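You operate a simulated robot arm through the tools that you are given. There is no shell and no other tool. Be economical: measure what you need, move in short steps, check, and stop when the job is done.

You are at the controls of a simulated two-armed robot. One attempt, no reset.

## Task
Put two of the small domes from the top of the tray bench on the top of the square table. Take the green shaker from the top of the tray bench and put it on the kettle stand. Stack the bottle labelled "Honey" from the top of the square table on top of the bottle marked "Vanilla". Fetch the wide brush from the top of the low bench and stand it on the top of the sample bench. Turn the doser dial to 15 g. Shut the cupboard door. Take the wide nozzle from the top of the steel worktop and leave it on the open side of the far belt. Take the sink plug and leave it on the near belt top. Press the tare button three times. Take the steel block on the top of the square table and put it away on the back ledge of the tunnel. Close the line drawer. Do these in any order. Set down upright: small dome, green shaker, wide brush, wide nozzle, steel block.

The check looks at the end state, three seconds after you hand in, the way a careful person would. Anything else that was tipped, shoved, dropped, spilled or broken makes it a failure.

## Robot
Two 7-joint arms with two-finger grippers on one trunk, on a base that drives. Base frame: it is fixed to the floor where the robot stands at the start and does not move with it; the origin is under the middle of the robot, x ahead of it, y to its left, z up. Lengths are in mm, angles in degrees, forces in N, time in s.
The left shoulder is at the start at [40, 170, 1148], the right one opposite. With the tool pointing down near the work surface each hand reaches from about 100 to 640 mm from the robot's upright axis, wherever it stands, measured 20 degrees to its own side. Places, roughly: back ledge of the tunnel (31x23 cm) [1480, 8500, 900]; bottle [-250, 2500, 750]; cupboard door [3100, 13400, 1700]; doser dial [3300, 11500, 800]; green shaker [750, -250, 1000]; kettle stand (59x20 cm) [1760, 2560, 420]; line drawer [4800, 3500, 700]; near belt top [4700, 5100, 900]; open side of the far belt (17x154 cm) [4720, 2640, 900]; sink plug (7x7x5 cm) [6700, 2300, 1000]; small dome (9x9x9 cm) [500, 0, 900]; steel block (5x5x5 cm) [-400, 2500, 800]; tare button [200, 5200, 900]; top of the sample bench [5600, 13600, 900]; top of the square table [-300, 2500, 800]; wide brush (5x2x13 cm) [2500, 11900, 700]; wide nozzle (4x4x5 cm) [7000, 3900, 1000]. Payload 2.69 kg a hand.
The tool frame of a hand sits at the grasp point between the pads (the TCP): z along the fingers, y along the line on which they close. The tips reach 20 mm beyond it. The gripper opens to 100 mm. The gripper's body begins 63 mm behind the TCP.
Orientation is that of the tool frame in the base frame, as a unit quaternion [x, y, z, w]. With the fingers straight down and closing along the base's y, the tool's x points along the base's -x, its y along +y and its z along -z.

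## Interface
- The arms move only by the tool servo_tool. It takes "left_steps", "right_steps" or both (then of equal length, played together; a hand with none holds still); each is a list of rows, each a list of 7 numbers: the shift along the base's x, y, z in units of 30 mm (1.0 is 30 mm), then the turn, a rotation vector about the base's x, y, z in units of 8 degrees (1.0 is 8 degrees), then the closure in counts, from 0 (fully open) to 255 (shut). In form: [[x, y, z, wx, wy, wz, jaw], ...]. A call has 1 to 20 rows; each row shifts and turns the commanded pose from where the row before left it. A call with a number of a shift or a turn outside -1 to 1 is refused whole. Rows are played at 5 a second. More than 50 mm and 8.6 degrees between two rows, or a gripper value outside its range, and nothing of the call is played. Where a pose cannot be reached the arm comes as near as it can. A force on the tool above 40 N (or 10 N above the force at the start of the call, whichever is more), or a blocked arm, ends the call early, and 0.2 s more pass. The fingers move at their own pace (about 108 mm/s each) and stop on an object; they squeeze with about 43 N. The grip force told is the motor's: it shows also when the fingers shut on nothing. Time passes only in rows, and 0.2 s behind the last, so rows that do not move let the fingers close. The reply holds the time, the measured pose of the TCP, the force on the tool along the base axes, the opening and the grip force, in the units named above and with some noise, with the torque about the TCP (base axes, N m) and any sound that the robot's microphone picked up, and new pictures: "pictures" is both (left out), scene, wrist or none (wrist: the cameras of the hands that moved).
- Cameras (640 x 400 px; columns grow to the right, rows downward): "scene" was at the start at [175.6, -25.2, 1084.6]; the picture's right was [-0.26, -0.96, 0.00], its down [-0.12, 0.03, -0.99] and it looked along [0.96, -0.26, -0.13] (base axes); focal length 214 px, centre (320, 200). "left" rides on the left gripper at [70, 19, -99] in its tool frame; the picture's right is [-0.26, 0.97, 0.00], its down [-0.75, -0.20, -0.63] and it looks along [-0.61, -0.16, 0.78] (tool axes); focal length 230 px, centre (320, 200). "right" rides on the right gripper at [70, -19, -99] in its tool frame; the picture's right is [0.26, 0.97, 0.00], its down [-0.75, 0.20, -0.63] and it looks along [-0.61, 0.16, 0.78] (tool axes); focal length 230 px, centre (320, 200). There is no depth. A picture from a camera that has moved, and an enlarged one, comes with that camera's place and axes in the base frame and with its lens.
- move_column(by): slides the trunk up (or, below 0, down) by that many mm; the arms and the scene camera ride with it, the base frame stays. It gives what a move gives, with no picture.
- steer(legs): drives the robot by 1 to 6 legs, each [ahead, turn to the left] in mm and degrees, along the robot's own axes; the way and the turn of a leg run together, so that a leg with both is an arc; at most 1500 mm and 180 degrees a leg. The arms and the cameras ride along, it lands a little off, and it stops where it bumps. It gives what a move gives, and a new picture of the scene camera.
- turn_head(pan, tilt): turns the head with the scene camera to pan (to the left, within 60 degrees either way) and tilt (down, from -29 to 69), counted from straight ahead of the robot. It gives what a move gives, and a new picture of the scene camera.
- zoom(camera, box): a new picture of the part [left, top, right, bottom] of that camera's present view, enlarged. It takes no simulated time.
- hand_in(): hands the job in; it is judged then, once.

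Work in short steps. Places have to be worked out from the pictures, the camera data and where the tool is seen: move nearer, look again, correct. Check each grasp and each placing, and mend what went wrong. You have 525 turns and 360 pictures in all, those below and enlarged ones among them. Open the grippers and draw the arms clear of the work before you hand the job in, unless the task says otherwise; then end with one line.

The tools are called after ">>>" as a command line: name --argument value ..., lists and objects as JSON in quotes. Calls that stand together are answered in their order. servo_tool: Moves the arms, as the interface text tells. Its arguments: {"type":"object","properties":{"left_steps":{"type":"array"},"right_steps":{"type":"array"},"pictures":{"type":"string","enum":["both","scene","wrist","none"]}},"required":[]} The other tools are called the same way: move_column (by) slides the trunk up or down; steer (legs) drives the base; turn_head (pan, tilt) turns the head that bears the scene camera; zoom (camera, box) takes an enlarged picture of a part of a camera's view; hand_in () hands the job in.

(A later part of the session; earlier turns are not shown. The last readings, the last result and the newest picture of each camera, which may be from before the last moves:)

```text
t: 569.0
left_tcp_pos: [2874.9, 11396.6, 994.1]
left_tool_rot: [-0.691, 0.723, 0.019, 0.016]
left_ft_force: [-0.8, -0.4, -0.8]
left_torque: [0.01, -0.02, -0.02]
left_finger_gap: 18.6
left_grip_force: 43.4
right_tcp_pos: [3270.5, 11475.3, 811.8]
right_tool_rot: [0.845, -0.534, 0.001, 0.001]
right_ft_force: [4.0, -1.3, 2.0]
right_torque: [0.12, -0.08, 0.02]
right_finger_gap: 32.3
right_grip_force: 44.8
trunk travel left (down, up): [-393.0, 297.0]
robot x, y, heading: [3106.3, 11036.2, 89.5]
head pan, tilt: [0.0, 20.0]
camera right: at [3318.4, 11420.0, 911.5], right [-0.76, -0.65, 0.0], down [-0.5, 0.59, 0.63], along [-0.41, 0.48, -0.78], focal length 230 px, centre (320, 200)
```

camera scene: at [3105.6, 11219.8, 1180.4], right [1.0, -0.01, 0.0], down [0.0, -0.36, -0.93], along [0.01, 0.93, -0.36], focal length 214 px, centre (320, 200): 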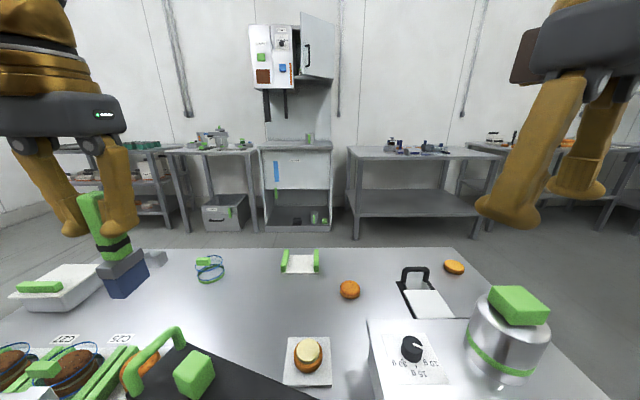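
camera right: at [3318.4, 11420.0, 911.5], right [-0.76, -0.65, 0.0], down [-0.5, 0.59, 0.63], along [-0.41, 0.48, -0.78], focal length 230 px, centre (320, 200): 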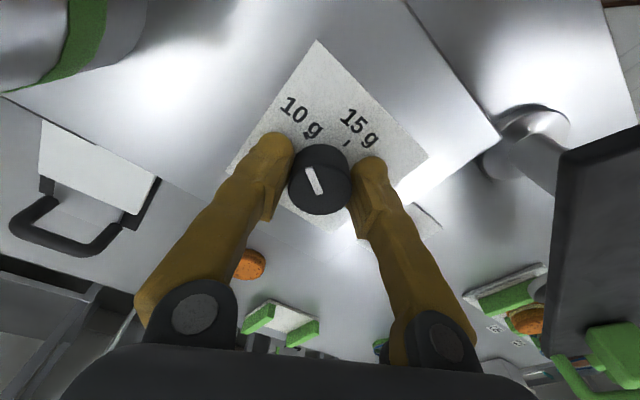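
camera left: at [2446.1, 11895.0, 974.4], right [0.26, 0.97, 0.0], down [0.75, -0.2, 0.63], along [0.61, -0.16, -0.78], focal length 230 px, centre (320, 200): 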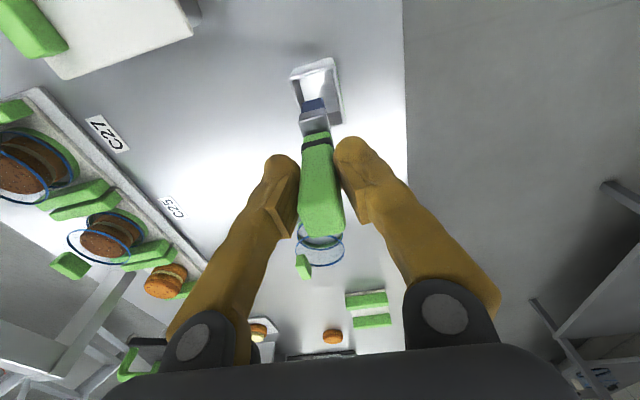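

Dial gripped. Rotate 60° clockwise.

>>> servo_tool --right_steps '[[0, 0, 0, 0, 0, -0.5, 255], [0, 0, 0, 0, 0, -0.8, 255], [0, 0, 0, 0, 0, -0.8, 255], [0, 0, 0, 0, 0, -0.8, 255], [0, 0, 0, 0, 0, -0.8, 255], [0, 0, 0, 0, 0, -0.8, 255], [0, 0, 0, 0, 0, -0.8, 255], [0, 0, 0, 0, 0, -0.8, 255], [0, 0, 0, 0, 0, -0.8, 255], [0, 0, 0, 0, 0, -0.6, 255], [0, 0, 0, 0, 0, 0, 255], [0, 0, 0, 0, 0, 0, 255]]' --pictures "wrist"

```text
t: 571.6
left_tcp_pos: [2875.0, 11396.0, 995.4]
left_tool_rot: [-0.691, 0.723, 0.02, 0.016]
left_ft_force: [-0.2, 0.6, -1.7]
left_torque: [-0.03, -0.02, 0.01]
left_finger_gap: 18.6
left_grip_force: 43.2
right_tcp_pos: [3270.6, 11474.1, 811.9]
right_tool_rot: [-0.466, 0.885, 0.0, 0.001]
right_ft_force: [13.0, -7.3, 2.2]
right_torque: [-0.4, -0.01, 0.01]
right_finger_gap: 32.5
right_grip_force: 45.2
trunk travel left (down, up): [-393.0, 297.0]
robot x, y, heading: [3106.7, 11038.4, 89.6]
head pan, tilt: [0.0, 20.0]
camera right: at [3247.5, 11407.0, 911.5], right [-0.94, 0.34, 0.0], down [0.26, 0.73, 0.63], along [0.21, 0.59, -0.78], focal length 230 px, centre (320, 200)
```

right: 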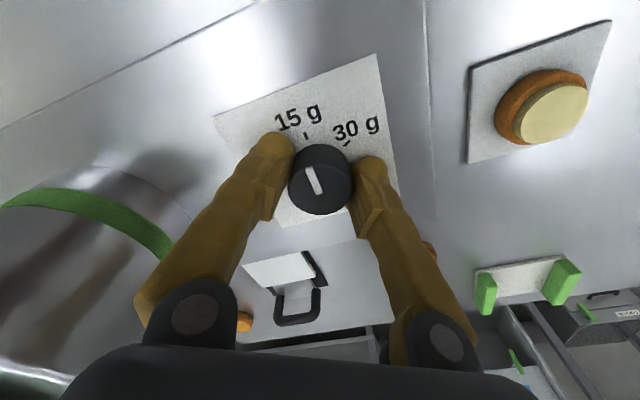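

The pointer now aims at 15 g. Open and rise straight up.

>>> servo_tool --right_steps '[[0, 0, 0, 0, 0, 0, 120], [0, 0, 0, 0, 0, 0, 60], [0, 0, 0, 0, 0, 0, 60], [0, 0, 0.4, 0, 0, 0, 60], [0, 0, 0.6, 0, 0, 0, 60], [0, 0, 0.7, 0, 0, 0, 60], [0, 0, 0.7, 0, 0, 0, 60], [0, 0, 0.7, 0, 0, 0, 60], [0, 0, 0.7, 0, 0, 0, 60], [0, 0, 0.7, 0, 0, 0, 60], [0, 0, 0, 0, 0, 0, 60]]' --pictures "none"

>>> zoom --camera "right" --box '[220, 40, 420, 200]'

```text
t: 574.0
left_tcp_pos: [2875.4, 11398.2, 993.7]
left_tool_rot: [-0.69, 0.723, 0.019, 0.016]
left_ft_force: [0.3, 0.5, -1.2]
left_torque: [-0.01, 0.0, 0.01]
left_finger_gap: 19.1
left_grip_force: 42.9
right_tcp_pos: [3270.8, 11475.2, 946.8]
right_tool_rot: [-0.466, 0.885, 0.0, 0.0]
right_ft_force: [-0.2, -0.3, -0.2]
right_torque: [0.01, -0.01, -0.02]
right_finger_gap: 76.3
right_grip_force: 0.1
trunk travel left (down, up): [-393.0, 297.0]
robot x, y, heading: [3105.1, 11037.2, 89.5]
head pan, tilt: [0.0, 20.0]
```

```text
2.50 times, centred on (320, 120) of right
camera zoom: at [3247.0, 11406.3, 1047.1], right [-0.94, 0.33, 0.0], down [0.26, 0.73, 0.63], along [0.21, 0.59, -0.78], focal length 575 px, centre (320, 400)
```

zoom: 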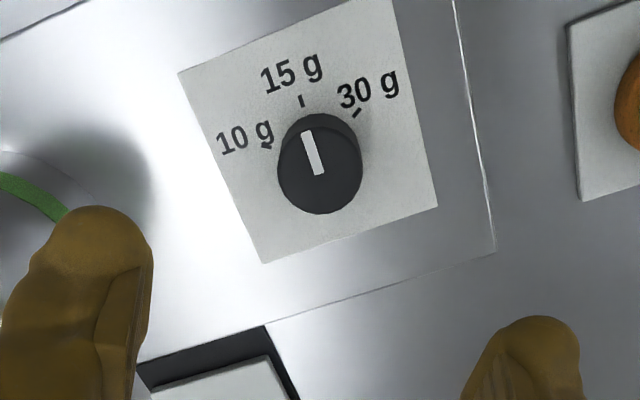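

Dial done. Now look at the cupboard.

>>> turn_head --pan 5 --tilt 0

>>> zoom --camera "scene" --box '[240, 30, 400, 180]'

```text
t: 574.8
left_tcp_pos: [2875.2, 11395.6, 994.5]
left_tool_rot: [-0.691, 0.723, 0.019, 0.016]
left_ft_force: [-0.1, -0.2, -0.6]
left_torque: [0.03, -0.01, 0.03]
left_finger_gap: 18.7
left_grip_force: 42.7
right_tcp_pos: [3270.6, 11474.4, 947.2]
right_tool_rot: [-0.466, 0.885, -0.001, 0.0]
right_ft_force: [-0.1, 0.7, 0.7]
right_torque: [-0.03, -0.03, -0.04]
right_finger_gap: 76.5
right_grip_force: 0.1
trunk travel left (down, up): [-393.0, 297.0]
robot x, y, heading: [3104.2, 11038.6, 89.2]
head pan, tilt: [5.0, 0.0]
camera scene: at [3097.9, 11215.4, 1112.6], right [1.0, 0.07, 0.0], down [0.0, -0.02, -1.0], along [-0.07, 1.0, -0.02], focal length 214 px, centre (320, 200)
```

scene: 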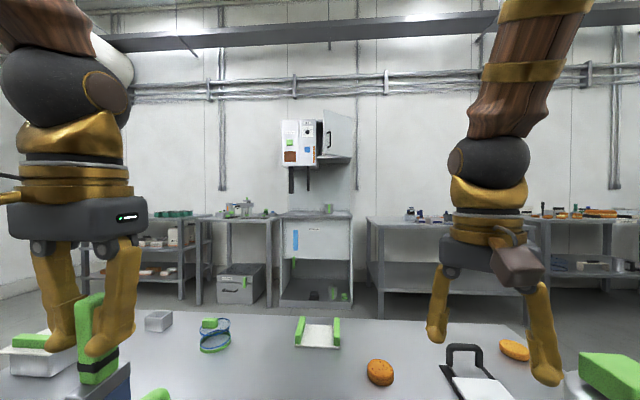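

```text
2.67 times, centred on (320, 105) of scene
camera zoom: at [3097.9, 11215.4, 1112.6], right [1.0, 0.07, 0.0], down [0.0, -0.02, -1.0], along [-0.07, 1.0, -0.02], focal length 572 px, centre (320, 453)
```

zoom: 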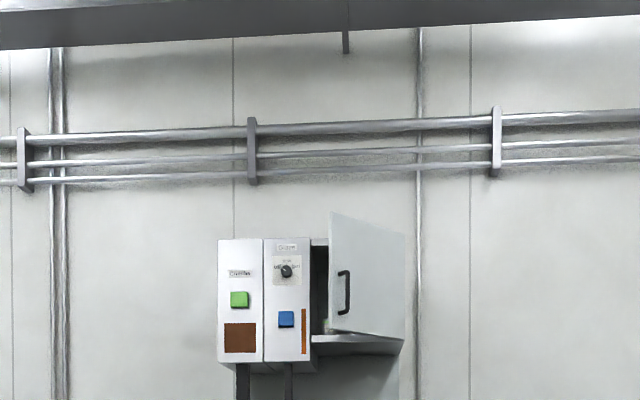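

The door is hinged on its right (x≈3269,y≈13400), free edge out at about (2996,13165), z 1504–1901. I go around the low bench's right end. First raise the trunk, back out, and head east.

>>> move_column --by 120

>>> turn_head --pan 0 --tilt 20

>>> steer --legs '[[-250, 0], [0, -88]]'

```text
t: 576.3
left_tcp_pos: [2875.2, 11396.3, 1114.3]
left_tool_rot: [-0.691, 0.722, 0.019, 0.015]
left_ft_force: [0.8, -0.4, -0.8]
left_torque: [0.02, -0.01, 0.01]
left_finger_gap: 18.6
left_grip_force: 42.6
right_tcp_pos: [3270.3, 11473.6, 1067.4]
right_tool_rot: [-0.466, 0.885, 0.0, 0.001]
right_ft_force: [-0.2, 0.1, 0.5]
right_torque: [-0.01, 0.01, -0.02]
right_finger_gap: 76.4
right_grip_force: 0.1
trunk travel left (down, up): [-513.0, 177.0]
robot x, y, heading: [3104.3, 11033.8, 89.3]
head pan, tilt: [5.0, 0.0]
```

```text
t: 577.1
left_tcp_pos: [2875.5, 11396.4, 1116.4]
left_tool_rot: [-0.691, 0.723, 0.019, 0.016]
left_ft_force: [0.2, 0.2, -0.6]
left_torque: [0.01, 0.03, 0.0]
left_finger_gap: 18.6
left_grip_force: 42.9
right_tcp_pos: [3271.3, 11475.3, 1066.1]
right_tool_rot: [-0.466, 0.885, -0.002, 0.0]
right_ft_force: [-0.6, 0.0, 0.3]
right_torque: [0.01, -0.02, 0.04]
right_finger_gap: 76.6
right_grip_force: 0.1
trunk travel left (down, up): [-513.0, 177.0]
robot x, y, heading: [3103.2, 11036.7, 89.3]
head pan, tilt: [0.0, 20.0]
camera scene: at [3105.7, 11220.2, 1200.4], right [1.0, -0.01, 0.0], down [0.0, -0.36, -0.93], along [0.01, 0.93, -0.36], focal length 214 px, centre (320, 200)
```

scene: 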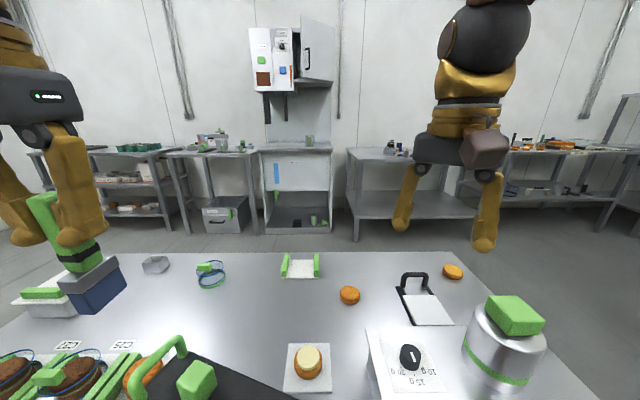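

```text
t: 582.7
left_tcp_pos: [3442.5, 11051.6, 1114.4]
left_tool_rot: [-0.02, 1.0, 0.003, 0.024]
left_ft_force: [-0.2, 0.6, -0.7]
left_torque: [0.01, -0.01, -0.03]
left_finger_gap: 18.6
left_grip_force: 43.1
right_tcp_pos: [3551.3, 10664.4, 1068.0]
right_tool_rot: [0.257, 0.967, -0.001, 0.0]
right_ft_force: [-0.3, -0.4, 0.6]
right_torque: [0.03, 0.0, -0.01]
right_finger_gap: 76.2
right_grip_force: 0.0
trunk travel left (down, up): [-513.0, 177.0]
robot x, y, heading: [3102.0, 10800.9, 3.9]
head pan, tilt: [0.0, 20.0]
camera scene: at [3283.2, 10813.3, 1200.4], right [0.07, -1.0, 0.0], down [-0.36, -0.03, -0.93], along [0.93, 0.07, -0.36], focal length 214 px, centre (320, 200)
```

scene: 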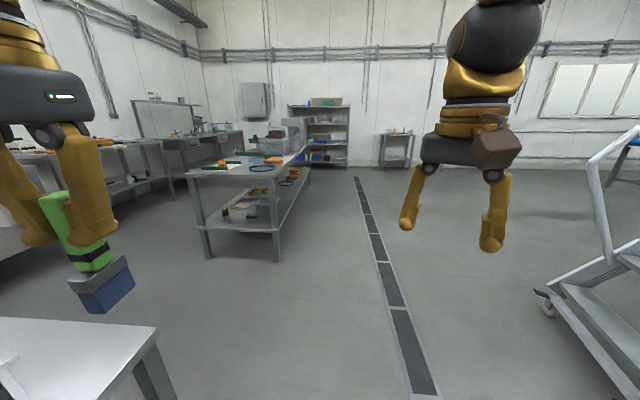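

Lane between the benches at x≈4230. Drive there and north to y≈12500, then face the cupboard.

>>> steer --legs '[[1130, 0], [0, 86], [1500, 0], [100, 0], [0, 60]]'

```text
t: 602.8
left_tcp_pos: [3712.4, 12444.9, 1119.6]
left_tool_rot: [0.972, -0.234, -0.033, -0.004]
left_ft_force: [-0.6, -0.2, -0.5]
left_torque: [0.01, 0.03, 0.02]
left_finger_gap: 18.8
left_grip_force: 43.1
right_tcp_pos: [3805.3, 12837.3, 1074.7]
right_tool_rot: [0.87, -0.493, -0.007, 0.0]
right_ft_force: [0.0, -0.1, 1.1]
right_torque: [0.01, 0.0, 0.01]
right_finger_gap: 76.5
right_grip_force: 0.0
trunk travel left (down, up): [-513.0, 177.0]
robot x, y, heading: [4119.2, 12509.5, 154.3]
head pan, tilt: [0.0, 20.0]
camera scene: at [3951.2, 12589.3, 1200.4], right [0.43, 0.9, 0.0], down [0.32, -0.15, -0.93], along [-0.84, 0.4, -0.36], focal length 214 px, centre (320, 200)
```

scene: 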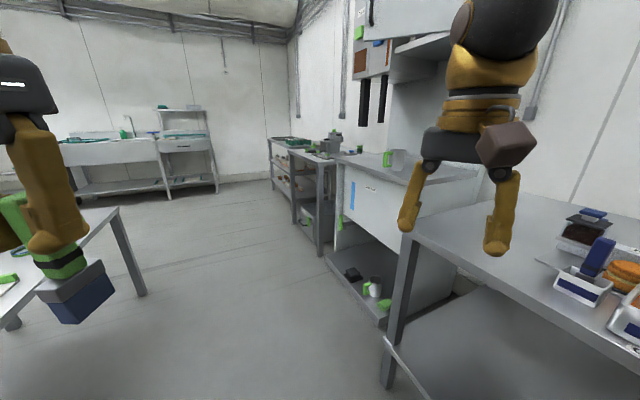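

Drive west to x≈2900 along the lane and turn to face the cupboard.

>>> steer --legs '[[0, 26], [1220, 0], [0, -90]]'

>>> turn_head --pan -5 --tilt -15

```text
t: 614.2
left_tcp_pos: [2675.4, 12815.3, 1124.4]
left_tool_rot: [-0.696, 0.716, 0.031, 0.027]
left_ft_force: [-0.1, -1.3, -0.9]
left_torque: [-0.01, -0.01, -0.01]
left_finger_gap: 18.5
left_grip_force: 42.2
right_tcp_pos: [3070.1, 12902.2, 1080.9]
right_tool_rot: [-0.473, 0.881, 0.013, 0.009]
right_ft_force: [0.4, 0.0, 0.2]
right_torque: [-0.01, -0.01, -0.03]
right_finger_gap: 76.3
right_grip_force: 0.0
trunk travel left (down, up): [-513.0, 177.0]
robot x, y, heading: [2905.2, 12499.8, 90.1]
head pan, tilt: [0.0, 20.0]
camera scene: at [2899.9, 12678.0, 1200.4], right [1.0, 0.0, 0.0], down [0.0, -0.36, -0.93], along [0.0, 0.93, -0.36], focal length 214 px, centre (320, 200)
```

scene: 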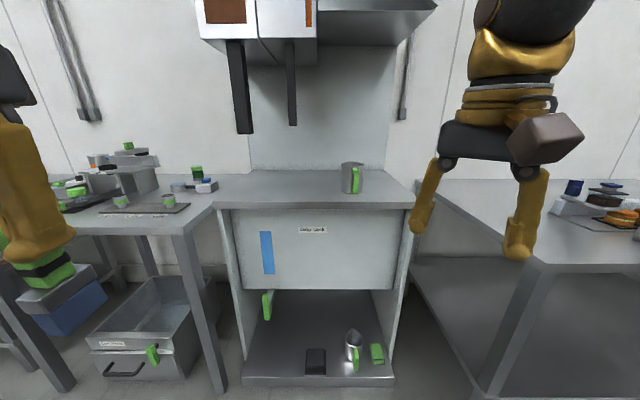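

```text
t: 615.3
left_tcp_pos: [2675.3, 12798.9, 1128.9]
left_tool_rot: [-0.696, 0.717, 0.036, 0.032]
left_ft_force: [0.1, 0.1, -0.5]
left_torque: [0.02, 0.0, -0.02]
left_finger_gap: 18.6
left_grip_force: 43.2
right_tcp_pos: [3071.0, 12885.2, 1084.8]
right_tool_rot: [-0.472, 0.881, 0.019, 0.012]
right_ft_force: [-1.1, 0.2, 0.4]
right_torque: [0.0, 0.02, -0.02]
right_finger_gap: 76.5
right_grip_force: 0.0
trunk travel left (down, up): [-513.0, 177.0]
robot x, y, heading: [2902.6, 12496.1, 90.2]
head pan, tilt: [-5.0, -15.0]
camera scene: at [2907.0, 12667.1, 1255.1], right [1.0, -0.09, 0.0], down [0.02, 0.24, -0.97], along [0.08, 0.97, 0.24], focal length 214 px, centre (320, 200)
```

scene: 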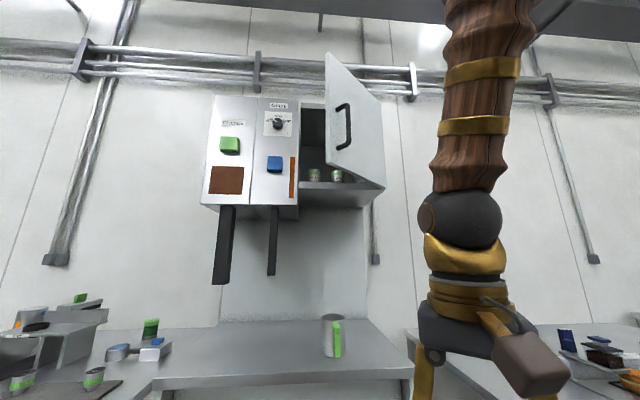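

Door: hinge (3232,13463), free edge (2977,13260), z 1510–1910. Raise the trunk fully and swing the right fingers forward, closed.

>>> move_column --by 170

>>> servo_tool --right_steps '[[0, -0.3, 0.5, 0.6, 0, -0.5, 255], [0, -0.3, 0.6, 0.7, 0, -0.5, 255], [0, -0.3, 0.7, 0.7, 0, -0.5, 255], [0, 0, 0.7, 0.7, 0, -0.5, 255], [0, 0, 0.7, 0.7, 0, -0.5, 255], [0, 0, 0.7, 0.7, 0, 0, 255], [0, 0, 0.7, 0.7, 0, 0, 255], [0, 0, 0.7, 0.7, 0, 0, 255], [0, 0, 0, 0, 0, 0, 255]]' --pictures "none"

```text
t: 617.2
left_tcp_pos: [2675.4, 12799.3, 1299.0]
left_tool_rot: [-0.696, 0.716, 0.037, 0.033]
left_ft_force: [-0.2, -0.5, -1.7]
left_torque: [-0.01, 0.01, 0.02]
left_finger_gap: 18.8
left_grip_force: 42.6
right_tcp_pos: [3070.9, 12885.2, 1255.6]
right_tool_rot: [-0.473, 0.881, 0.02, 0.013]
right_ft_force: [-0.9, -0.9, -0.8]
right_torque: [-0.03, 0.05, 0.01]
right_finger_gap: 76.3
right_grip_force: 0.0
trunk travel left (down, up): [-683.0, 7.0]
robot x, y, heading: [2900.6, 12498.0, 90.0]
head pan, tilt: [-5.0, -15.0]
```

```text
t: 619.2
left_tcp_pos: [2673.4, 12799.1, 1298.3]
left_tool_rot: [-0.696, 0.717, 0.036, 0.033]
left_ft_force: [-0.7, -0.5, -1.0]
left_torque: [-0.03, 0.02, -0.02]
left_finger_gap: 18.3
left_grip_force: 43.1
right_tcp_pos: [3073.5, 12835.3, 1344.9]
right_tool_rot: [-0.338, 0.915, 0.183, 0.118]
right_ft_force: [-1.1, -0.2, 0.7]
right_torque: [-0.05, -0.03, 0.03]
right_finger_gap: 0.0
right_grip_force: 29.6
right hand out of reach, approached as far as the arm can: row 4, 5, 6, 7, 8
trunk travel left (down, up): [-683.0, 7.0]
robot x, y, heading: [2903.0, 12494.4, 90.1]
head pan, tilt: [-5.0, -15.0]
```

I turned the yaw the wrong way; untilt first, then correct the yaw at a lower height.

>>> servo_tool --right_steps '[[0, 0, -0.3, -0.8, 0, 0, 255], [0, 0, -0.3, -0.8, 0, 0, 255], [0, 0, -0.3, -0.8, 0, 0, 255], [0, 0, -0.3, -0.8, 0, 0, 255], [0, 0, 0, 0, 0, 0, 255]]' --pictures "none"

```text
t: 620.4
left_tcp_pos: [2675.8, 12797.9, 1298.7]
left_tool_rot: [-0.696, 0.716, 0.037, 0.032]
left_ft_force: [0.3, -0.3, -1.7]
left_torque: [-0.01, -0.01, -0.01]
left_finger_gap: 18.4
left_grip_force: 42.7
right_tcp_pos: [3074.2, 12838.3, 1314.4]
right_tool_rot: [-0.354, 0.934, -0.014, 0.042]
right_ft_force: [0.0, 0.2, 0.1]
right_torque: [0.0, 0.0, -0.03]
right_finger_gap: 0.0
right_grip_force: 29.7
trunk travel left (down, up): [-683.0, 7.0]
robot x, y, heading: [2899.8, 12498.5, 90.2]
head pan, tilt: [-5.0, -15.0]
```

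>>> servo_tool --right_steps '[[0, 0.3, -0.3, 0, 0.3, 0.8, 255], [0, 0.5, -0.3, 0, 0.33, 0.8, 255], [0, 0.6, -0.3, 0, 0, 0.8, 255], [0, 0.6, -0.3, 0, 0, 0.8, 255], [0, 0.6, 0, 0, 0, 0.8, 255], [0, 0.6, 0, 0, 0, 0.8, 255], [0, 0.6, 0, 0, 0, 0.8, 255], [0, 0, 0, 0, 0, 0.5, 255], [0, 0, 0, 0, 0, 0, 255]]' --pictures "none"

>>> servo_tool --right_steps '[[0, 0, 0, 0.6, 0, 0, 255], [0, 0, 0, 0.7, 0, 0, 255], [0, 0, 0, 0.7, 0, 0, 255], [0, 0, 0, 0.7, 0, 0, 255], [0, 0, 0, 0.7, 0, 0, 255], [0, 0, 0, 0.7, 0, 0, 255], [0, 0, 0, 0, 0, 0, 255]]' --pictures "scene"

```text
t: 622.4
left_tcp_pos: [2674.9, 12799.0, 1300.4]
left_tool_rot: [-0.696, 0.717, 0.036, 0.032]
left_ft_force: [0.1, 1.3, -0.9]
left_torque: [-0.01, -0.03, -0.02]
left_finger_gap: 18.5
left_grip_force: 42.8
right_tcp_pos: [3074.1, 12953.2, 1279.6]
right_tool_rot: [0.71, -0.704, -0.007, -0.001]
right_ft_force: [0.1, 0.1, -0.1]
right_torque: [0.0, 0.01, 0.0]
right_finger_gap: 0.1
right_grip_force: 29.7
trunk travel left (down, up): [-683.0, 7.0]
robot x, y, heading: [2902.3, 12492.7, 90.1]
head pan, tilt: [-5.0, -15.0]
```

```text
t: 624.0
left_tcp_pos: [2676.1, 12799.3, 1299.7]
left_tool_rot: [-0.696, 0.716, 0.037, 0.033]
left_ft_force: [0.0, 0.2, 0.0]
left_torque: [-0.01, 0.03, 0.02]
left_finger_gap: 18.7
left_grip_force: 42.8
right_tcp_pos: [3075.3, 12953.0, 1278.4]
right_tool_rot: [0.681, -0.673, -0.207, -0.201]
right_ft_force: [0.8, -1.2, -0.2]
right_torque: [0.01, 0.02, 0.03]
right_finger_gap: 0.0
right_grip_force: 29.4
trunk travel left (down, up): [-683.0, 7.0]
robot x, y, heading: [2900.4, 12495.3, 90.1]
head pan, tilt: [-5.0, -15.0]
camera scene: at [2907.3, 12669.2, 1425.2], right [1.0, -0.09, 0.0], down [0.02, 0.24, -0.97], along [0.08, 0.97, 0.24], focal length 214 px, centre (320, 200)
```

scene: 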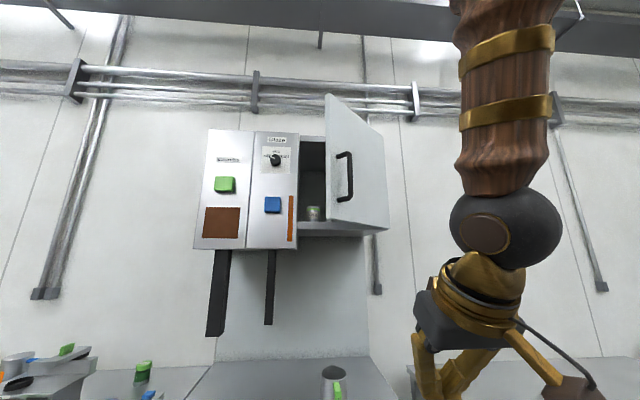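

Tilt works now (33°). Continue tilting to ~85° and raising.

>>> servo_tool --right_steps '[[0, 0, 0.5, 0.6, 0, 0, 255], [0, 0, 0.6, 0.6, 0, 0, 255], [0, 0, 0.7, 0.6, 0, 0, 255], [0, 0, 0.7, 0.6, 0, 0, 255], [0, 0, 0.7, 0.6, 0, 0, 255], [0, 0, 0.7, 0.6, 0, 0, 255], [0, 0, 0.7, 0.6, 0, 0, 255], [0, 0, 0.7, 0.6, 0, 0, 255], [0, 0, 0.7, 0.6, 0, 0, 255], [0, 0, 0.7, 0.6, 0, 0, 255], [0, 0, 0.7, 0.6, 0, 0, 255], [0, 0, 0, 0, 0, 0, 255], [0, 0, 0, 0, 0, 0, 255]]' --pictures "scene"

```text
t: 626.8
left_tcp_pos: [2676.0, 12798.7, 1299.1]
left_tool_rot: [-0.696, 0.716, 0.036, 0.032]
left_ft_force: [0.2, 0.6, -0.9]
left_torque: [-0.01, -0.03, 0.04]
left_finger_gap: 18.4
left_grip_force: 43.5
right_tcp_pos: [3072.8, 12965.1, 1502.7]
right_tool_rot: [0.517, -0.514, -0.486, -0.482]
right_ft_force: [0.1, 0.0, -0.6]
right_torque: [0.0, -0.01, 0.01]
right_finger_gap: 0.0
right_grip_force: 30.0
right hand out of reach, approached as far as the arm can: row 10
trunk travel left (down, up): [-683.0, 7.0]
robot x, y, heading: [2904.7, 12494.7, 90.1]
head pan, tilt: [-5.0, -15.0]
camera scene: at [2907.0, 12669.1, 1425.3], right [1.0, -0.09, 0.0], down [0.02, 0.24, -0.97], along [0.08, 0.97, 0.24], focal length 214 px, centre (320, 200)
```

scene: 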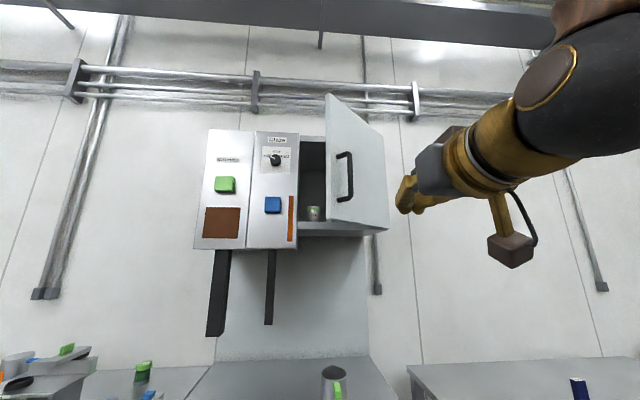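

Fingers point forward. Raise to ~1575, then drive 315 forward so the tip is just short of the door.

>>> servo_tool --right_steps '[[0, 0, 0.5, 0, 0, 0, 255], [0, 0, 0.6, 0, 0, 0, 255], [0, 0, 0.6, 0, 0, 0, 255], [0, 0, 0.6, 0, 0, 0, 255], [0, 0, 0, 0, 0, 0, 255]]' --pictures "none"

>>> steer --legs '[[310, 0]]'

```text
t: 628.0
left_tcp_pos: [2673.9, 12799.7, 1300.4]
left_tool_rot: [-0.696, 0.716, 0.037, 0.033]
left_ft_force: [0.0, 0.7, -1.3]
left_torque: [-0.02, -0.01, 0.02]
left_finger_gap: 18.5
left_grip_force: 42.8
right_tcp_pos: [3074.1, 12959.6, 1557.2]
right_tool_rot: [0.528, -0.517, -0.478, -0.476]
right_ft_force: [-0.8, -0.3, -0.3]
right_torque: [0.04, 0.01, -0.04]
right_finger_gap: 0.0
right_grip_force: 29.6
trunk travel left (down, up): [-683.0, 7.0]
robot x, y, heading: [2901.2, 12495.1, 90.0]
head pan, tilt: [-5.0, -15.0]
```

```text
t: 630.1
left_tcp_pos: [2674.7, 13117.3, 1299.6]
left_tool_rot: [-0.696, 0.716, 0.036, 0.032]
left_ft_force: [-0.2, 0.1, -0.4]
left_torque: [-0.04, -0.02, 0.0]
left_finger_gap: 18.7
left_grip_force: 43.1
right_tcp_pos: [3073.5, 13278.9, 1561.1]
right_tool_rot: [0.527, -0.517, -0.478, -0.477]
right_ft_force: [-0.2, 0.4, -0.1]
right_torque: [0.03, 0.02, -0.01]
right_finger_gap: 0.0
right_grip_force: 29.6
trunk travel left (down, up): [-683.0, 7.0]
robot x, y, heading: [2896.4, 12812.9, 90.0]
head pan, tilt: [-5.0, -15.0]
camera scene: at [2906.2, 12986.8, 1425.2], right [1.0, -0.09, 0.0], down [0.02, 0.24, -0.97], along [0.08, 0.97, 0.24], focal length 214 px, centre (320, 200)
```

scene: 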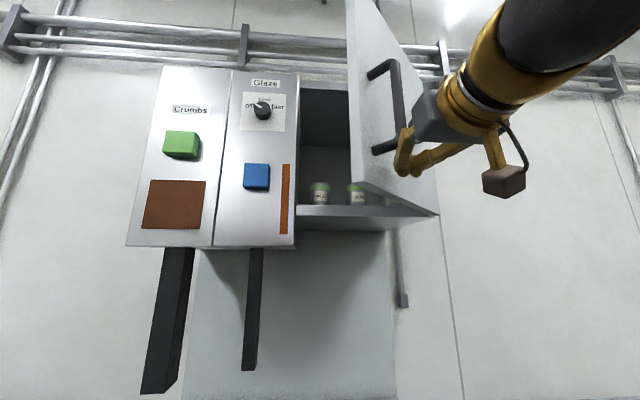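

Tip is close to the handle; shift 35 mm right and 18 mm lower to stay clear, then push +y in steps.

>>> servo_tool --right_steps '[[0.6, 0, -0.3, 0, 0, 0, 255], [0.6, 0, -0.3, 0, 0, 0, 255], [0, 0, 0, 0, 0, 0, 255], [0, 0.4, 0, 0, 0, 0, 255], [0, 0.4, 0, 0, 0, 0, 255], [0, 0.4, 0, 0, 0, 0, 255], [0, 0.4, 0, 0, 0, 0, 255], [0, 0, 0, 0, 0, 0, 255]]' --pictures "scene"

```text
t: 631.9
left_tcp_pos: [2675.6, 13116.9, 1306.5]
left_tool_rot: [-0.695, 0.716, 0.053, 0.049]
left_ft_force: [-0.5, 0.5, -1.3]
left_torque: [0.0, -0.01, 0.04]
left_finger_gap: 18.6
left_grip_force: 43.2
right_tcp_pos: [3108.0, 13308.8, 1552.4]
right_tool_rot: [0.522, -0.513, -0.482, -0.482]
right_ft_force: [0.3, 0.2, -0.4]
right_torque: [0.01, 0.02, -0.02]
right_finger_gap: 0.0
right_grip_force: 30.1
right hand out of reach, approached as far as the arm can: row 2
trunk travel left (down, up): [-683.0, 7.0]
robot x, y, heading: [2895.8, 12811.2, 90.2]
head pan, tilt: [-5.0, -15.0]
camera scene: at [2906.3, 12986.0, 1425.3], right [1.0, -0.09, 0.0], down [0.02, 0.24, -0.97], along [0.08, 0.97, 0.24], focal length 214 px, centre (320, 200)
```

scene: 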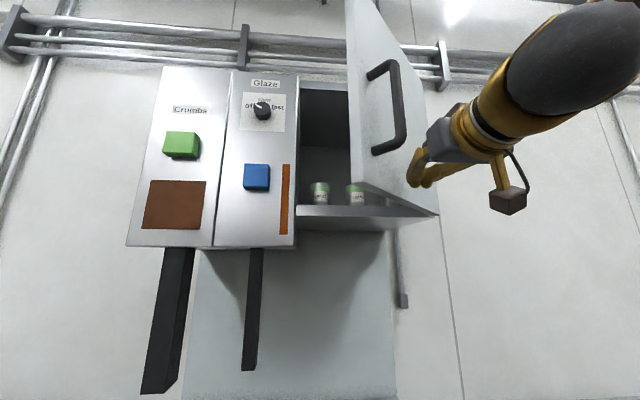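

Continue pushing +y in steps.

>>> servo_tool --right_steps '[[0, 0.5, 0, 0, 0, 0, 255], [0, 0.5, 0, 0, 0, 0, 255], [0, 0.5, 0, 0, 0, 0, 255], [0, 0.5, 0, 0, 0, 0, 255], [0, 0.5, 0, 0, 0, 0, 255], [0, 0, 0, 0, 0, 0, 255]]' --pictures "scene"

```text
t: 633.3
left_tcp_pos: [2675.5, 13116.0, 1307.6]
left_tool_rot: [-0.694, 0.716, 0.054, 0.05]
left_ft_force: [0.2, 0.5, -0.3]
left_torque: [-0.01, 0.0, -0.03]
left_finger_gap: 18.5
left_grip_force: 43.1
right_tcp_pos: [3108.2, 13383.9, 1552.4]
right_tool_rot: [0.523, -0.512, -0.483, -0.481]
right_ft_force: [0.3, 0.1, 0.0]
right_torque: [-0.01, 0.02, 0.02]
right_finger_gap: 0.2
right_grip_force: 29.4
trunk travel left (down, up): [-683.0, 7.0]
robot x, y, heading: [2900.9, 12810.0, 90.2]
head pan, tilt: [-5.0, -15.0]
camera scene: at [2906.4, 12986.2, 1425.3], right [1.0, -0.09, 0.0], down [0.02, 0.24, -0.97], along [0.08, 0.97, 0.24], focal length 214 px, centre (320, 200)
```

scene: 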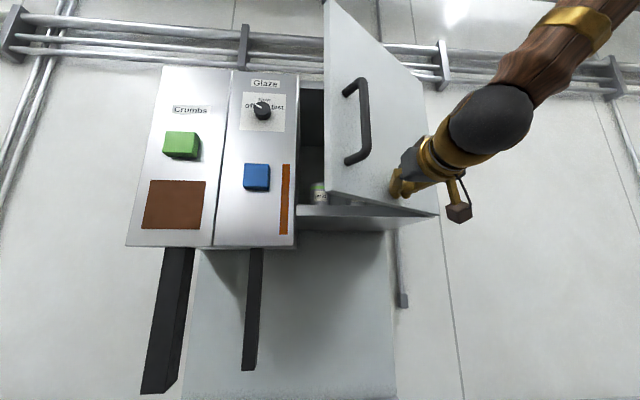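

The door is swinging shut. Keep pushing.

>>> servo_tool --right_steps '[[0, 0.4, 0, 0, 0, 0, 255], [0, 0.4, 0, 0, 0, 0, 255], [0, 0.4, 0, 0, 0, 0, 255], [0, 0.3, 0, 0, 0, 0, 255], [0, 0.3, 0, 0, 0, 0, 255], [0, 0, 0, 0, 0, 0, 255]]' --pictures "scene"

```text
t: 634.7
left_tcp_pos: [2675.4, 13115.1, 1307.9]
left_tool_rot: [-0.695, 0.715, 0.053, 0.049]
left_ft_force: [-0.1, -0.6, -0.7]
left_torque: [-0.05, 0.02, -0.02]
left_finger_gap: 18.9
left_grip_force: 43.0
right_tcp_pos: [3107.2, 13438.4, 1552.0]
right_tool_rot: [0.523, -0.513, -0.483, -0.481]
right_ft_force: [-0.6, 0.1, 0.5]
right_torque: [0.01, -0.03, 0.01]
right_finger_gap: 0.0
right_grip_force: 30.0
trunk travel left (down, up): [-683.0, 7.0]
robot x, y, heading: [2900.0, 12811.2, 90.1]
head pan, tilt: [-5.0, -15.0]
camera scene: at [2906.3, 12986.2, 1425.3], right [1.0, -0.09, 0.0], down [0.02, 0.24, -0.97], along [0.08, 0.97, 0.24], focal length 214 px, centre (320, 200)
```

scene: 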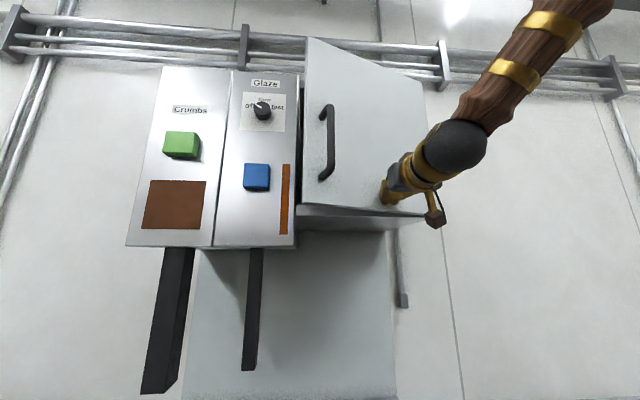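

Nearly shut. Continue in smaller steps until resistance.

>>> servo_tool --right_steps '[[0, 0.3, 0, 0, 0, 0, 255], [0, 0.3, 0, 0, 0, 0, 255], [0, 0.2, 0, 0, 0, 0, 255], [0, 0.2, 0, 0, 0, 0, 255], [0, 0, 0, 0, 0, 0, 255]]' --pictures "scene"

```text
t: 635.9
left_tcp_pos: [2676.1, 13116.5, 1307.1]
left_tool_rot: [-0.695, 0.715, 0.053, 0.05]
left_ft_force: [0.1, 0.3, -1.2]
left_torque: [0.01, 0.02, -0.04]
left_finger_gap: 18.3
left_grip_force: 42.5
right_tcp_pos: [3107.4, 13468.9, 1551.7]
right_tool_rot: [0.523, -0.512, -0.483, -0.481]
right_ft_force: [0.2, -0.7, -0.2]
right_torque: [0.01, 0.0, 0.01]
right_finger_gap: 0.2
right_grip_force: 29.6
trunk travel left (down, up): [-683.0, 7.0]
robot x, y, heading: [2900.8, 12810.7, 90.1]
head pan, tilt: [-5.0, -15.0]
camera scene: at [2906.4, 12986.4, 1425.3], right [1.0, -0.09, 0.0], down [0.02, 0.24, -0.97], along [0.08, 0.97, 0.24], focal length 214 px, centre (320, 200)
```

scene: 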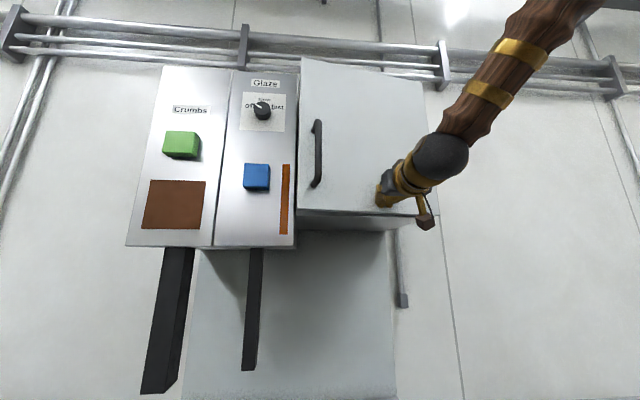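

>>> servo_tool --right_steps '[[0, 0.2, 0, 0, 0, 0, 255], [0, 0.2, 0, 0, 0, 0, 255], [0, 0.2, 0, 0, 0, 0, 255], [0, 0.2, 0, 0, 0, 0, 255], [0, 0.2, 0, 0, 0, 0, 255], [0, 0, 0, 0, 0, 0, 255]]' --pictures "scene"

```text
t: 637.3
left_tcp_pos: [2675.8, 13115.3, 1308.2]
left_tool_rot: [-0.695, 0.715, 0.053, 0.049]
left_ft_force: [0.9, 0.1, -0.5]
left_torque: [-0.01, 0.02, -0.02]
left_finger_gap: 18.4
left_grip_force: 42.9
right_tcp_pos: [3108.4, 13497.4, 1552.8]
right_tool_rot: [0.522, -0.512, -0.484, -0.481]
right_ft_force: [-0.3, -4.8, 1.1]
right_torque: [0.04, 0.03, -0.03]
right_finger_gap: 0.1
right_grip_force: 29.0
trunk travel left (down, up): [-683.0, 7.0]
robot x, y, heading: [2900.2, 12811.8, 89.7]
head pan, tilt: [-5.0, -15.0]
camera scene: at [2906.3, 12985.0, 1425.4], right [1.0, -0.09, 0.0], down [0.02, 0.24, -0.97], along [0.08, 0.97, 0.24], focal length 214 px, centre (320, 200)
```

scene: 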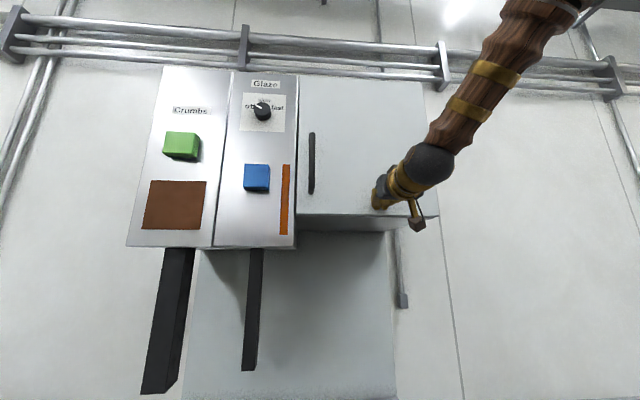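

Flush with 5 N. A bit more push to make sure it seats.

>>> servo_tool --right_steps '[[0, 0.12, 0, 0, 0, 0, 255], [0, 0.1, 0, 0, 0, 0, 255], [0, 0, 0, 0, 0, 0, 255]]' --pictures "none"

```text
t: 638.1
left_tcp_pos: [2675.9, 13103.6, 1310.1]
left_tool_rot: [-0.695, 0.715, 0.054, 0.05]
left_ft_force: [1.0, -0.1, -0.1]
left_torque: [-0.04, -0.01, 0.0]
left_finger_gap: 18.7
left_grip_force: 42.6
right_tcp_pos: [3107.4, 13496.1, 1555.5]
right_tool_rot: [0.523, -0.512, -0.484, -0.481]
right_ft_force: [-1.3, -20.5, -7.9]
right_torque: [0.03, 0.08, -0.05]
right_finger_gap: 6.0
right_grip_force: 29.6
trunk travel left (down, up): [-683.0, 7.0]
robot x, y, heading: [2899.8, 12807.4, 90.1]
head pan, tilt: [-5.0, -15.0]
```

Seated (20 N). Withdraw the hand and back the robot off 300.

>>> servo_tool --right_steps '[[0, -0.4, 0, 0, 0, 0, 255], [0, -0.6, 0, 0, 0, 0, 255], [0, -0.6, 0, 0, 0, 0, 255], [0, -0.6, 0, 0, 0, 0, 255], [0, -0.6, 0, 0, 0, 0, 255], [0, 0, 0, 0, 0, 0, 255]]' --pictures "none"

>>> steer --legs '[[-310, 0]]'

```text
t: 639.5
left_tcp_pos: [2675.5, 13117.2, 1307.3]
left_tool_rot: [-0.695, 0.716, 0.052, 0.049]
left_ft_force: [0.3, 0.1, -0.4]
left_torque: [-0.03, 0.02, 0.0]
left_finger_gap: 18.6
left_grip_force: 42.9
right_tcp_pos: [3109.1, 13421.0, 1551.3]
right_tool_rot: [0.523, -0.513, -0.482, -0.48]
right_ft_force: [0.5, 0.6, 0.2]
right_torque: [0.01, -0.01, -0.04]
right_finger_gap: 0.0
right_grip_force: 29.3
trunk travel left (down, up): [-683.0, 7.0]
robot x, y, heading: [2900.0, 12812.7, 90.1]
head pan, tilt: [-5.0, -15.0]
```

```text
t: 641.6
left_tcp_pos: [2676.3, 12807.2, 1306.4]
left_tool_rot: [-0.694, 0.716, 0.053, 0.05]
left_ft_force: [0.4, -1.2, -0.7]
left_torque: [0.02, 0.0, -0.03]
left_finger_gap: 18.8
left_grip_force: 42.9
right_tcp_pos: [3110.9, 13109.5, 1552.7]
right_tool_rot: [0.523, -0.514, -0.481, -0.481]
right_ft_force: [0.5, 0.7, -0.6]
right_torque: [-0.02, 0.0, 0.0]
right_finger_gap: 0.0
right_grip_force: 29.5
trunk travel left (down, up): [-683.0, 7.0]
robot x, y, heading: [2903.5, 12503.0, 90.2]
head pan, tilt: [-5.0, -15.0]
camera scene: at [2907.0, 12676.7, 1425.3], right [1.0, -0.09, 0.0], down [0.02, 0.24, -0.97], along [0.08, 0.97, 0.24], focal length 214 px, centre (320, 200)
```

scene: 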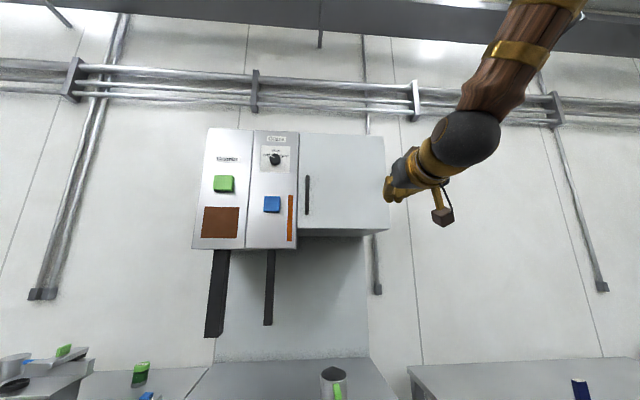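

Door shut. Fold the right hand back down by reversing the tilt.

>>> servo_tool --right_steps '[[0, -0.5, -0.6, -0.6, 0, 0, 255], [0, -0.5, -0.7, -0.6, 0, 0, 255], [0, -0.5, -0.7, -0.6, 0, 0, 255], [0, -0.5, -0.7, -0.6, 0, 0, 255], [0, -0.5, -0.7, -0.6, 0, 0, 255], [0, 0, -0.7, -0.6, 0, 0, 255], [0, 0, -0.7, -0.6, 0, 0, 255], [0, 0, -0.7, -0.6, 0, 0, 255], [0, 0, -0.7, -0.7, 0, 0, 255], [0, 0, -0.7, -0.7, 0, 0, 255], [0, 0, -0.7, -0.7, 0, 0, 255], [0, 0, -0.7, -0.7, 0, 0, 255], [0, 0, -0.5, -0.7, 0, 0, 255], [0, 0, 0, -0.7, 0, 0, 255], [0, 0, 0, -0.7, 0, 0, 255], [0, 0, 0, -0.4, 0, 0, 255], [0, 0, 0, 0, 0, 0, 255]]' --pictures "none"

>>> move_column --by -200

```text
t: 645.2
left_tcp_pos: [2679.1, 12812.5, 1309.3]
left_tool_rot: [-0.693, 0.716, 0.059, 0.06]
left_ft_force: [0.8, 0.4, 0.2]
left_torque: [-0.01, -0.01, 0.0]
left_finger_gap: 18.6
left_grip_force: 42.7
right_tcp_pos: [3111.0, 13011.2, 1299.1]
right_tool_rot: [0.71, -0.703, -0.039, -0.034]
right_ft_force: [0.5, -0.2, 0.1]
right_torque: [0.01, -0.01, -0.03]
right_finger_gap: 0.0
right_grip_force: 29.5
trunk travel left (down, up): [-683.0, 7.0]
robot x, y, heading: [2902.9, 12499.8, 89.9]
head pan, tilt: [-5.0, -15.0]
```

```text
t: 647.4
left_tcp_pos: [2678.2, 12808.2, 1110.0]
left_tool_rot: [-0.694, 0.716, 0.059, 0.059]
left_ft_force: [0.0, 0.0, -1.0]
left_torque: [-0.03, -0.01, -0.01]
left_finger_gap: 18.5
left_grip_force: 43.2
right_tcp_pos: [3110.2, 13011.1, 1098.7]
right_tool_rot: [0.709, -0.703, -0.039, -0.034]
right_ft_force: [-0.3, 0.4, 0.3]
right_torque: [0.0, 0.02, 0.01]
right_finger_gap: 0.2
right_grip_force: 29.6
trunk travel left (down, up): [-483.0, 207.0]
robot x, y, heading: [2902.3, 12504.3, 89.9]
head pan, tilt: [-5.0, -15.0]
```

Tidy both hands, then turn east to look for the sample bench (5600,13600).

>>> servo_tool --left_steps '[[0, 0.5, 0, -0.4, 0, 0, 255], [0, 0.5, 0, -0.4, 0, 0, 255], [0, 0.6, 0, -0.39, 0, 0, 255], [0, 0.6, 0, 0, 0, 0, 255], [0, 0.5, 0, 0, 0, 0, 255], [0, 0, 0, 0, 0, 0, 255]]' --right_steps '[[0, -0.6, 0, 0, 0, 0, 0], [0, -0.7, 0, 0, 0, 0, 0], [0, -0.7, 0, 0, 0, 0, 0], [0, -0.7, 0, 0, 0, 0, 0], [0, -0.6, 0, 0, 0, 0, 0], [0, 0, 0, 0, 0, 0, 0]]' --pictures "none"

>>> turn_head --pan 0 --tilt 20

>>> steer --legs '[[0, -89], [1100, 0]]'

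```text
t: 648.8
left_tcp_pos: [2677.9, 12868.1, 1111.5]
left_tool_rot: [-0.696, 0.718, -0.002, -0.003]
left_ft_force: [-0.1, 0.2, -1.0]
left_torque: [-0.02, 0.01, -0.01]
left_finger_gap: 18.7
left_grip_force: 43.2
right_tcp_pos: [3109.8, 12911.9, 1097.0]
right_tool_rot: [0.709, -0.703, -0.04, -0.034]
right_ft_force: [-0.2, 0.2, 0.7]
right_torque: [0.02, 0.02, 0.0]
right_finger_gap: 100.3
right_grip_force: 0.1
trunk travel left (down, up): [-483.0, 207.0]
robot x, y, heading: [2900.8, 12501.5, 90.0]
head pan, tilt: [-5.0, -15.0]
```

```text
t: 649.8
left_tcp_pos: [2678.1, 12867.2, 1112.1]
left_tool_rot: [-0.696, 0.718, -0.001, -0.001]
left_ft_force: [-0.4, -0.1, -0.9]
left_torque: [0.05, 0.03, -0.02]
left_finger_gap: 18.7
left_grip_force: 43.1
right_tcp_pos: [3108.5, 12910.7, 1096.5]
right_tool_rot: [0.71, -0.702, -0.04, -0.034]
right_ft_force: [-0.5, -0.4, -0.2]
right_torque: [-0.05, -0.03, -0.02]
right_finger_gap: 100.2
right_grip_force: 0.1
trunk travel left (down, up): [-483.0, 207.0]
robot x, y, heading: [2901.6, 12500.9, 90.0]
head pan, tilt: [0.0, 20.0]
camera scene: at [2899.9, 12685.5, 1170.4], right [1.0, 0.0, 0.0], down [0.0, -0.36, -0.93], along [0.0, 0.93, -0.36], focal length 214 px, centre (320, 200)
```

scene: 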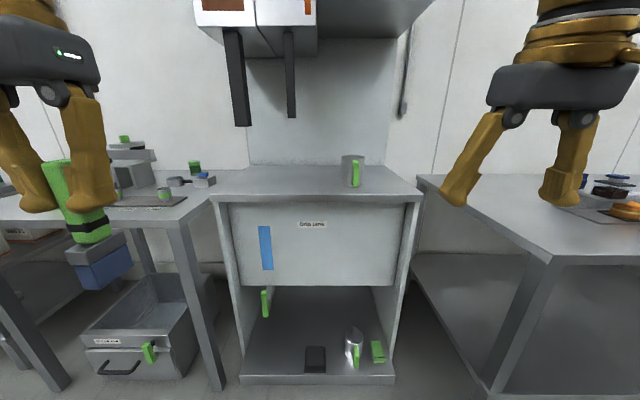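

```text
t: 659.2
left_tcp_pos: [4352.8, 12764.0, 1112.4]
left_tool_rot: [0.005, 1.0, 0.001, -0.003]
left_ft_force: [1.4, -0.4, -0.6]
left_torque: [0.02, 0.02, 0.02]
left_finger_gap: 18.5
left_grip_force: 43.0
right_tcp_pos: [4406.4, 12333.8, 1097.4]
right_tool_rot: [-0.015, 0.999, 0.005, 0.052]
right_ft_force: [1.3, 0.1, 0.0]
right_torque: [0.01, -0.02, 0.02]
right_finger_gap: 99.9
right_grip_force: 0.1
trunk travel left (down, up): [-483.0, 207.0]
robot x, y, heading: [3992.5, 12534.7, 1.5]
head pan, tilt: [0.0, 20.0]
camera scene: at [4174.2, 12535.6, 1170.3], right [0.02, -1.0, 0.0], down [-0.36, -0.01, -0.93], along [0.93, 0.02, -0.36], focal length 214 px, centre (320, 200)
```

scene: 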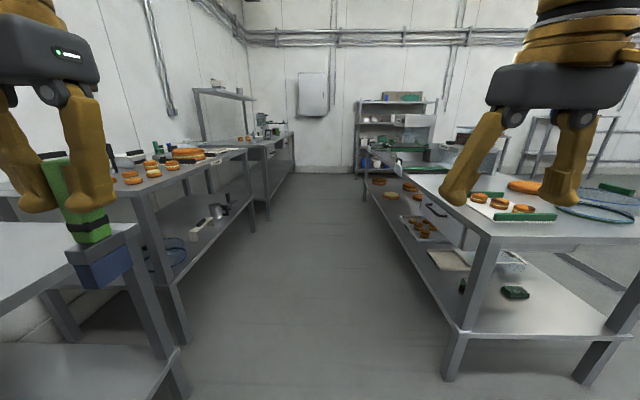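

The bench with cookies on the left (x≈5000–6260) matches the sample bench. Zoom.

>>> zoom --camera "scene" --box '[80, 100, 320, 240]'

```text
2.67 times, centred on (200, 170) of scene
camera zoom: at [4174.2, 12535.6, 1170.3], right [0.02, -1.0, 0.0], down [-0.36, -0.01, -0.93], along [0.93, 0.02, -0.36], focal length 572 px, centre (640, 280)
```

zoom: 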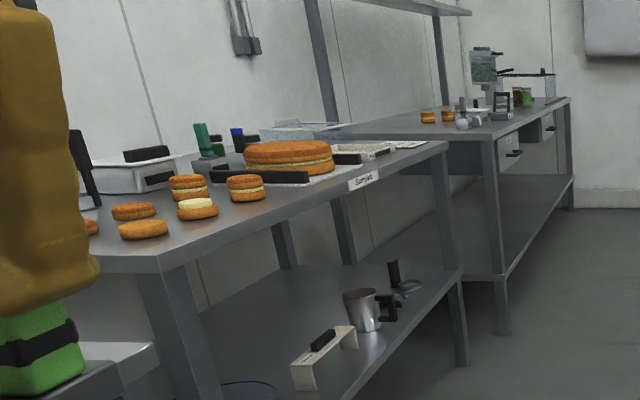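

It's labelled "Samples". Drive to x≈5500 and face it.

>>> steer --legs '[[1450, 0], [0, 89]]'

```text
t: 670.5
left_tcp_pos: [5260.4, 12927.0, 1118.2]
left_tool_rot: [-0.698, 0.716, 0.004, 0.003]
left_ft_force: [0.0, 0.4, -1.3]
left_torque: [-0.03, -0.02, 0.0]
left_finger_gap: 18.9
left_grip_force: 42.8
right_tcp_pos: [5693.4, 12974.9, 1103.1]
right_tool_rot: [0.712, -0.7, -0.046, -0.04]
right_ft_force: [0.2, -0.3, -0.1]
right_torque: [0.02, 0.0, 0.02]
right_finger_gap: 99.9
right_grip_force: 0.1
trunk travel left (down, up): [-483.0, 207.0]
robot x, y, heading: [5491.8, 12584.1, 90.6]
head pan, tilt: [0.0, 20.0]
camera scene: at [5493.0, 12763.2, 1170.4], right [1.0, 0.01, 0.0], down [0.0, -0.36, -0.93], along [0.0, 0.93, -0.36], focal length 214 px, centre (320, 200)
```

scene: 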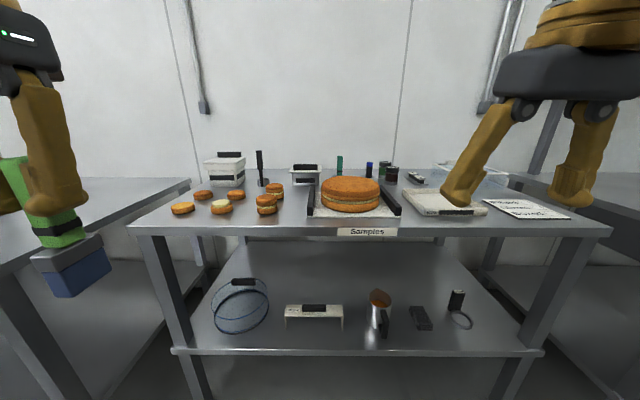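

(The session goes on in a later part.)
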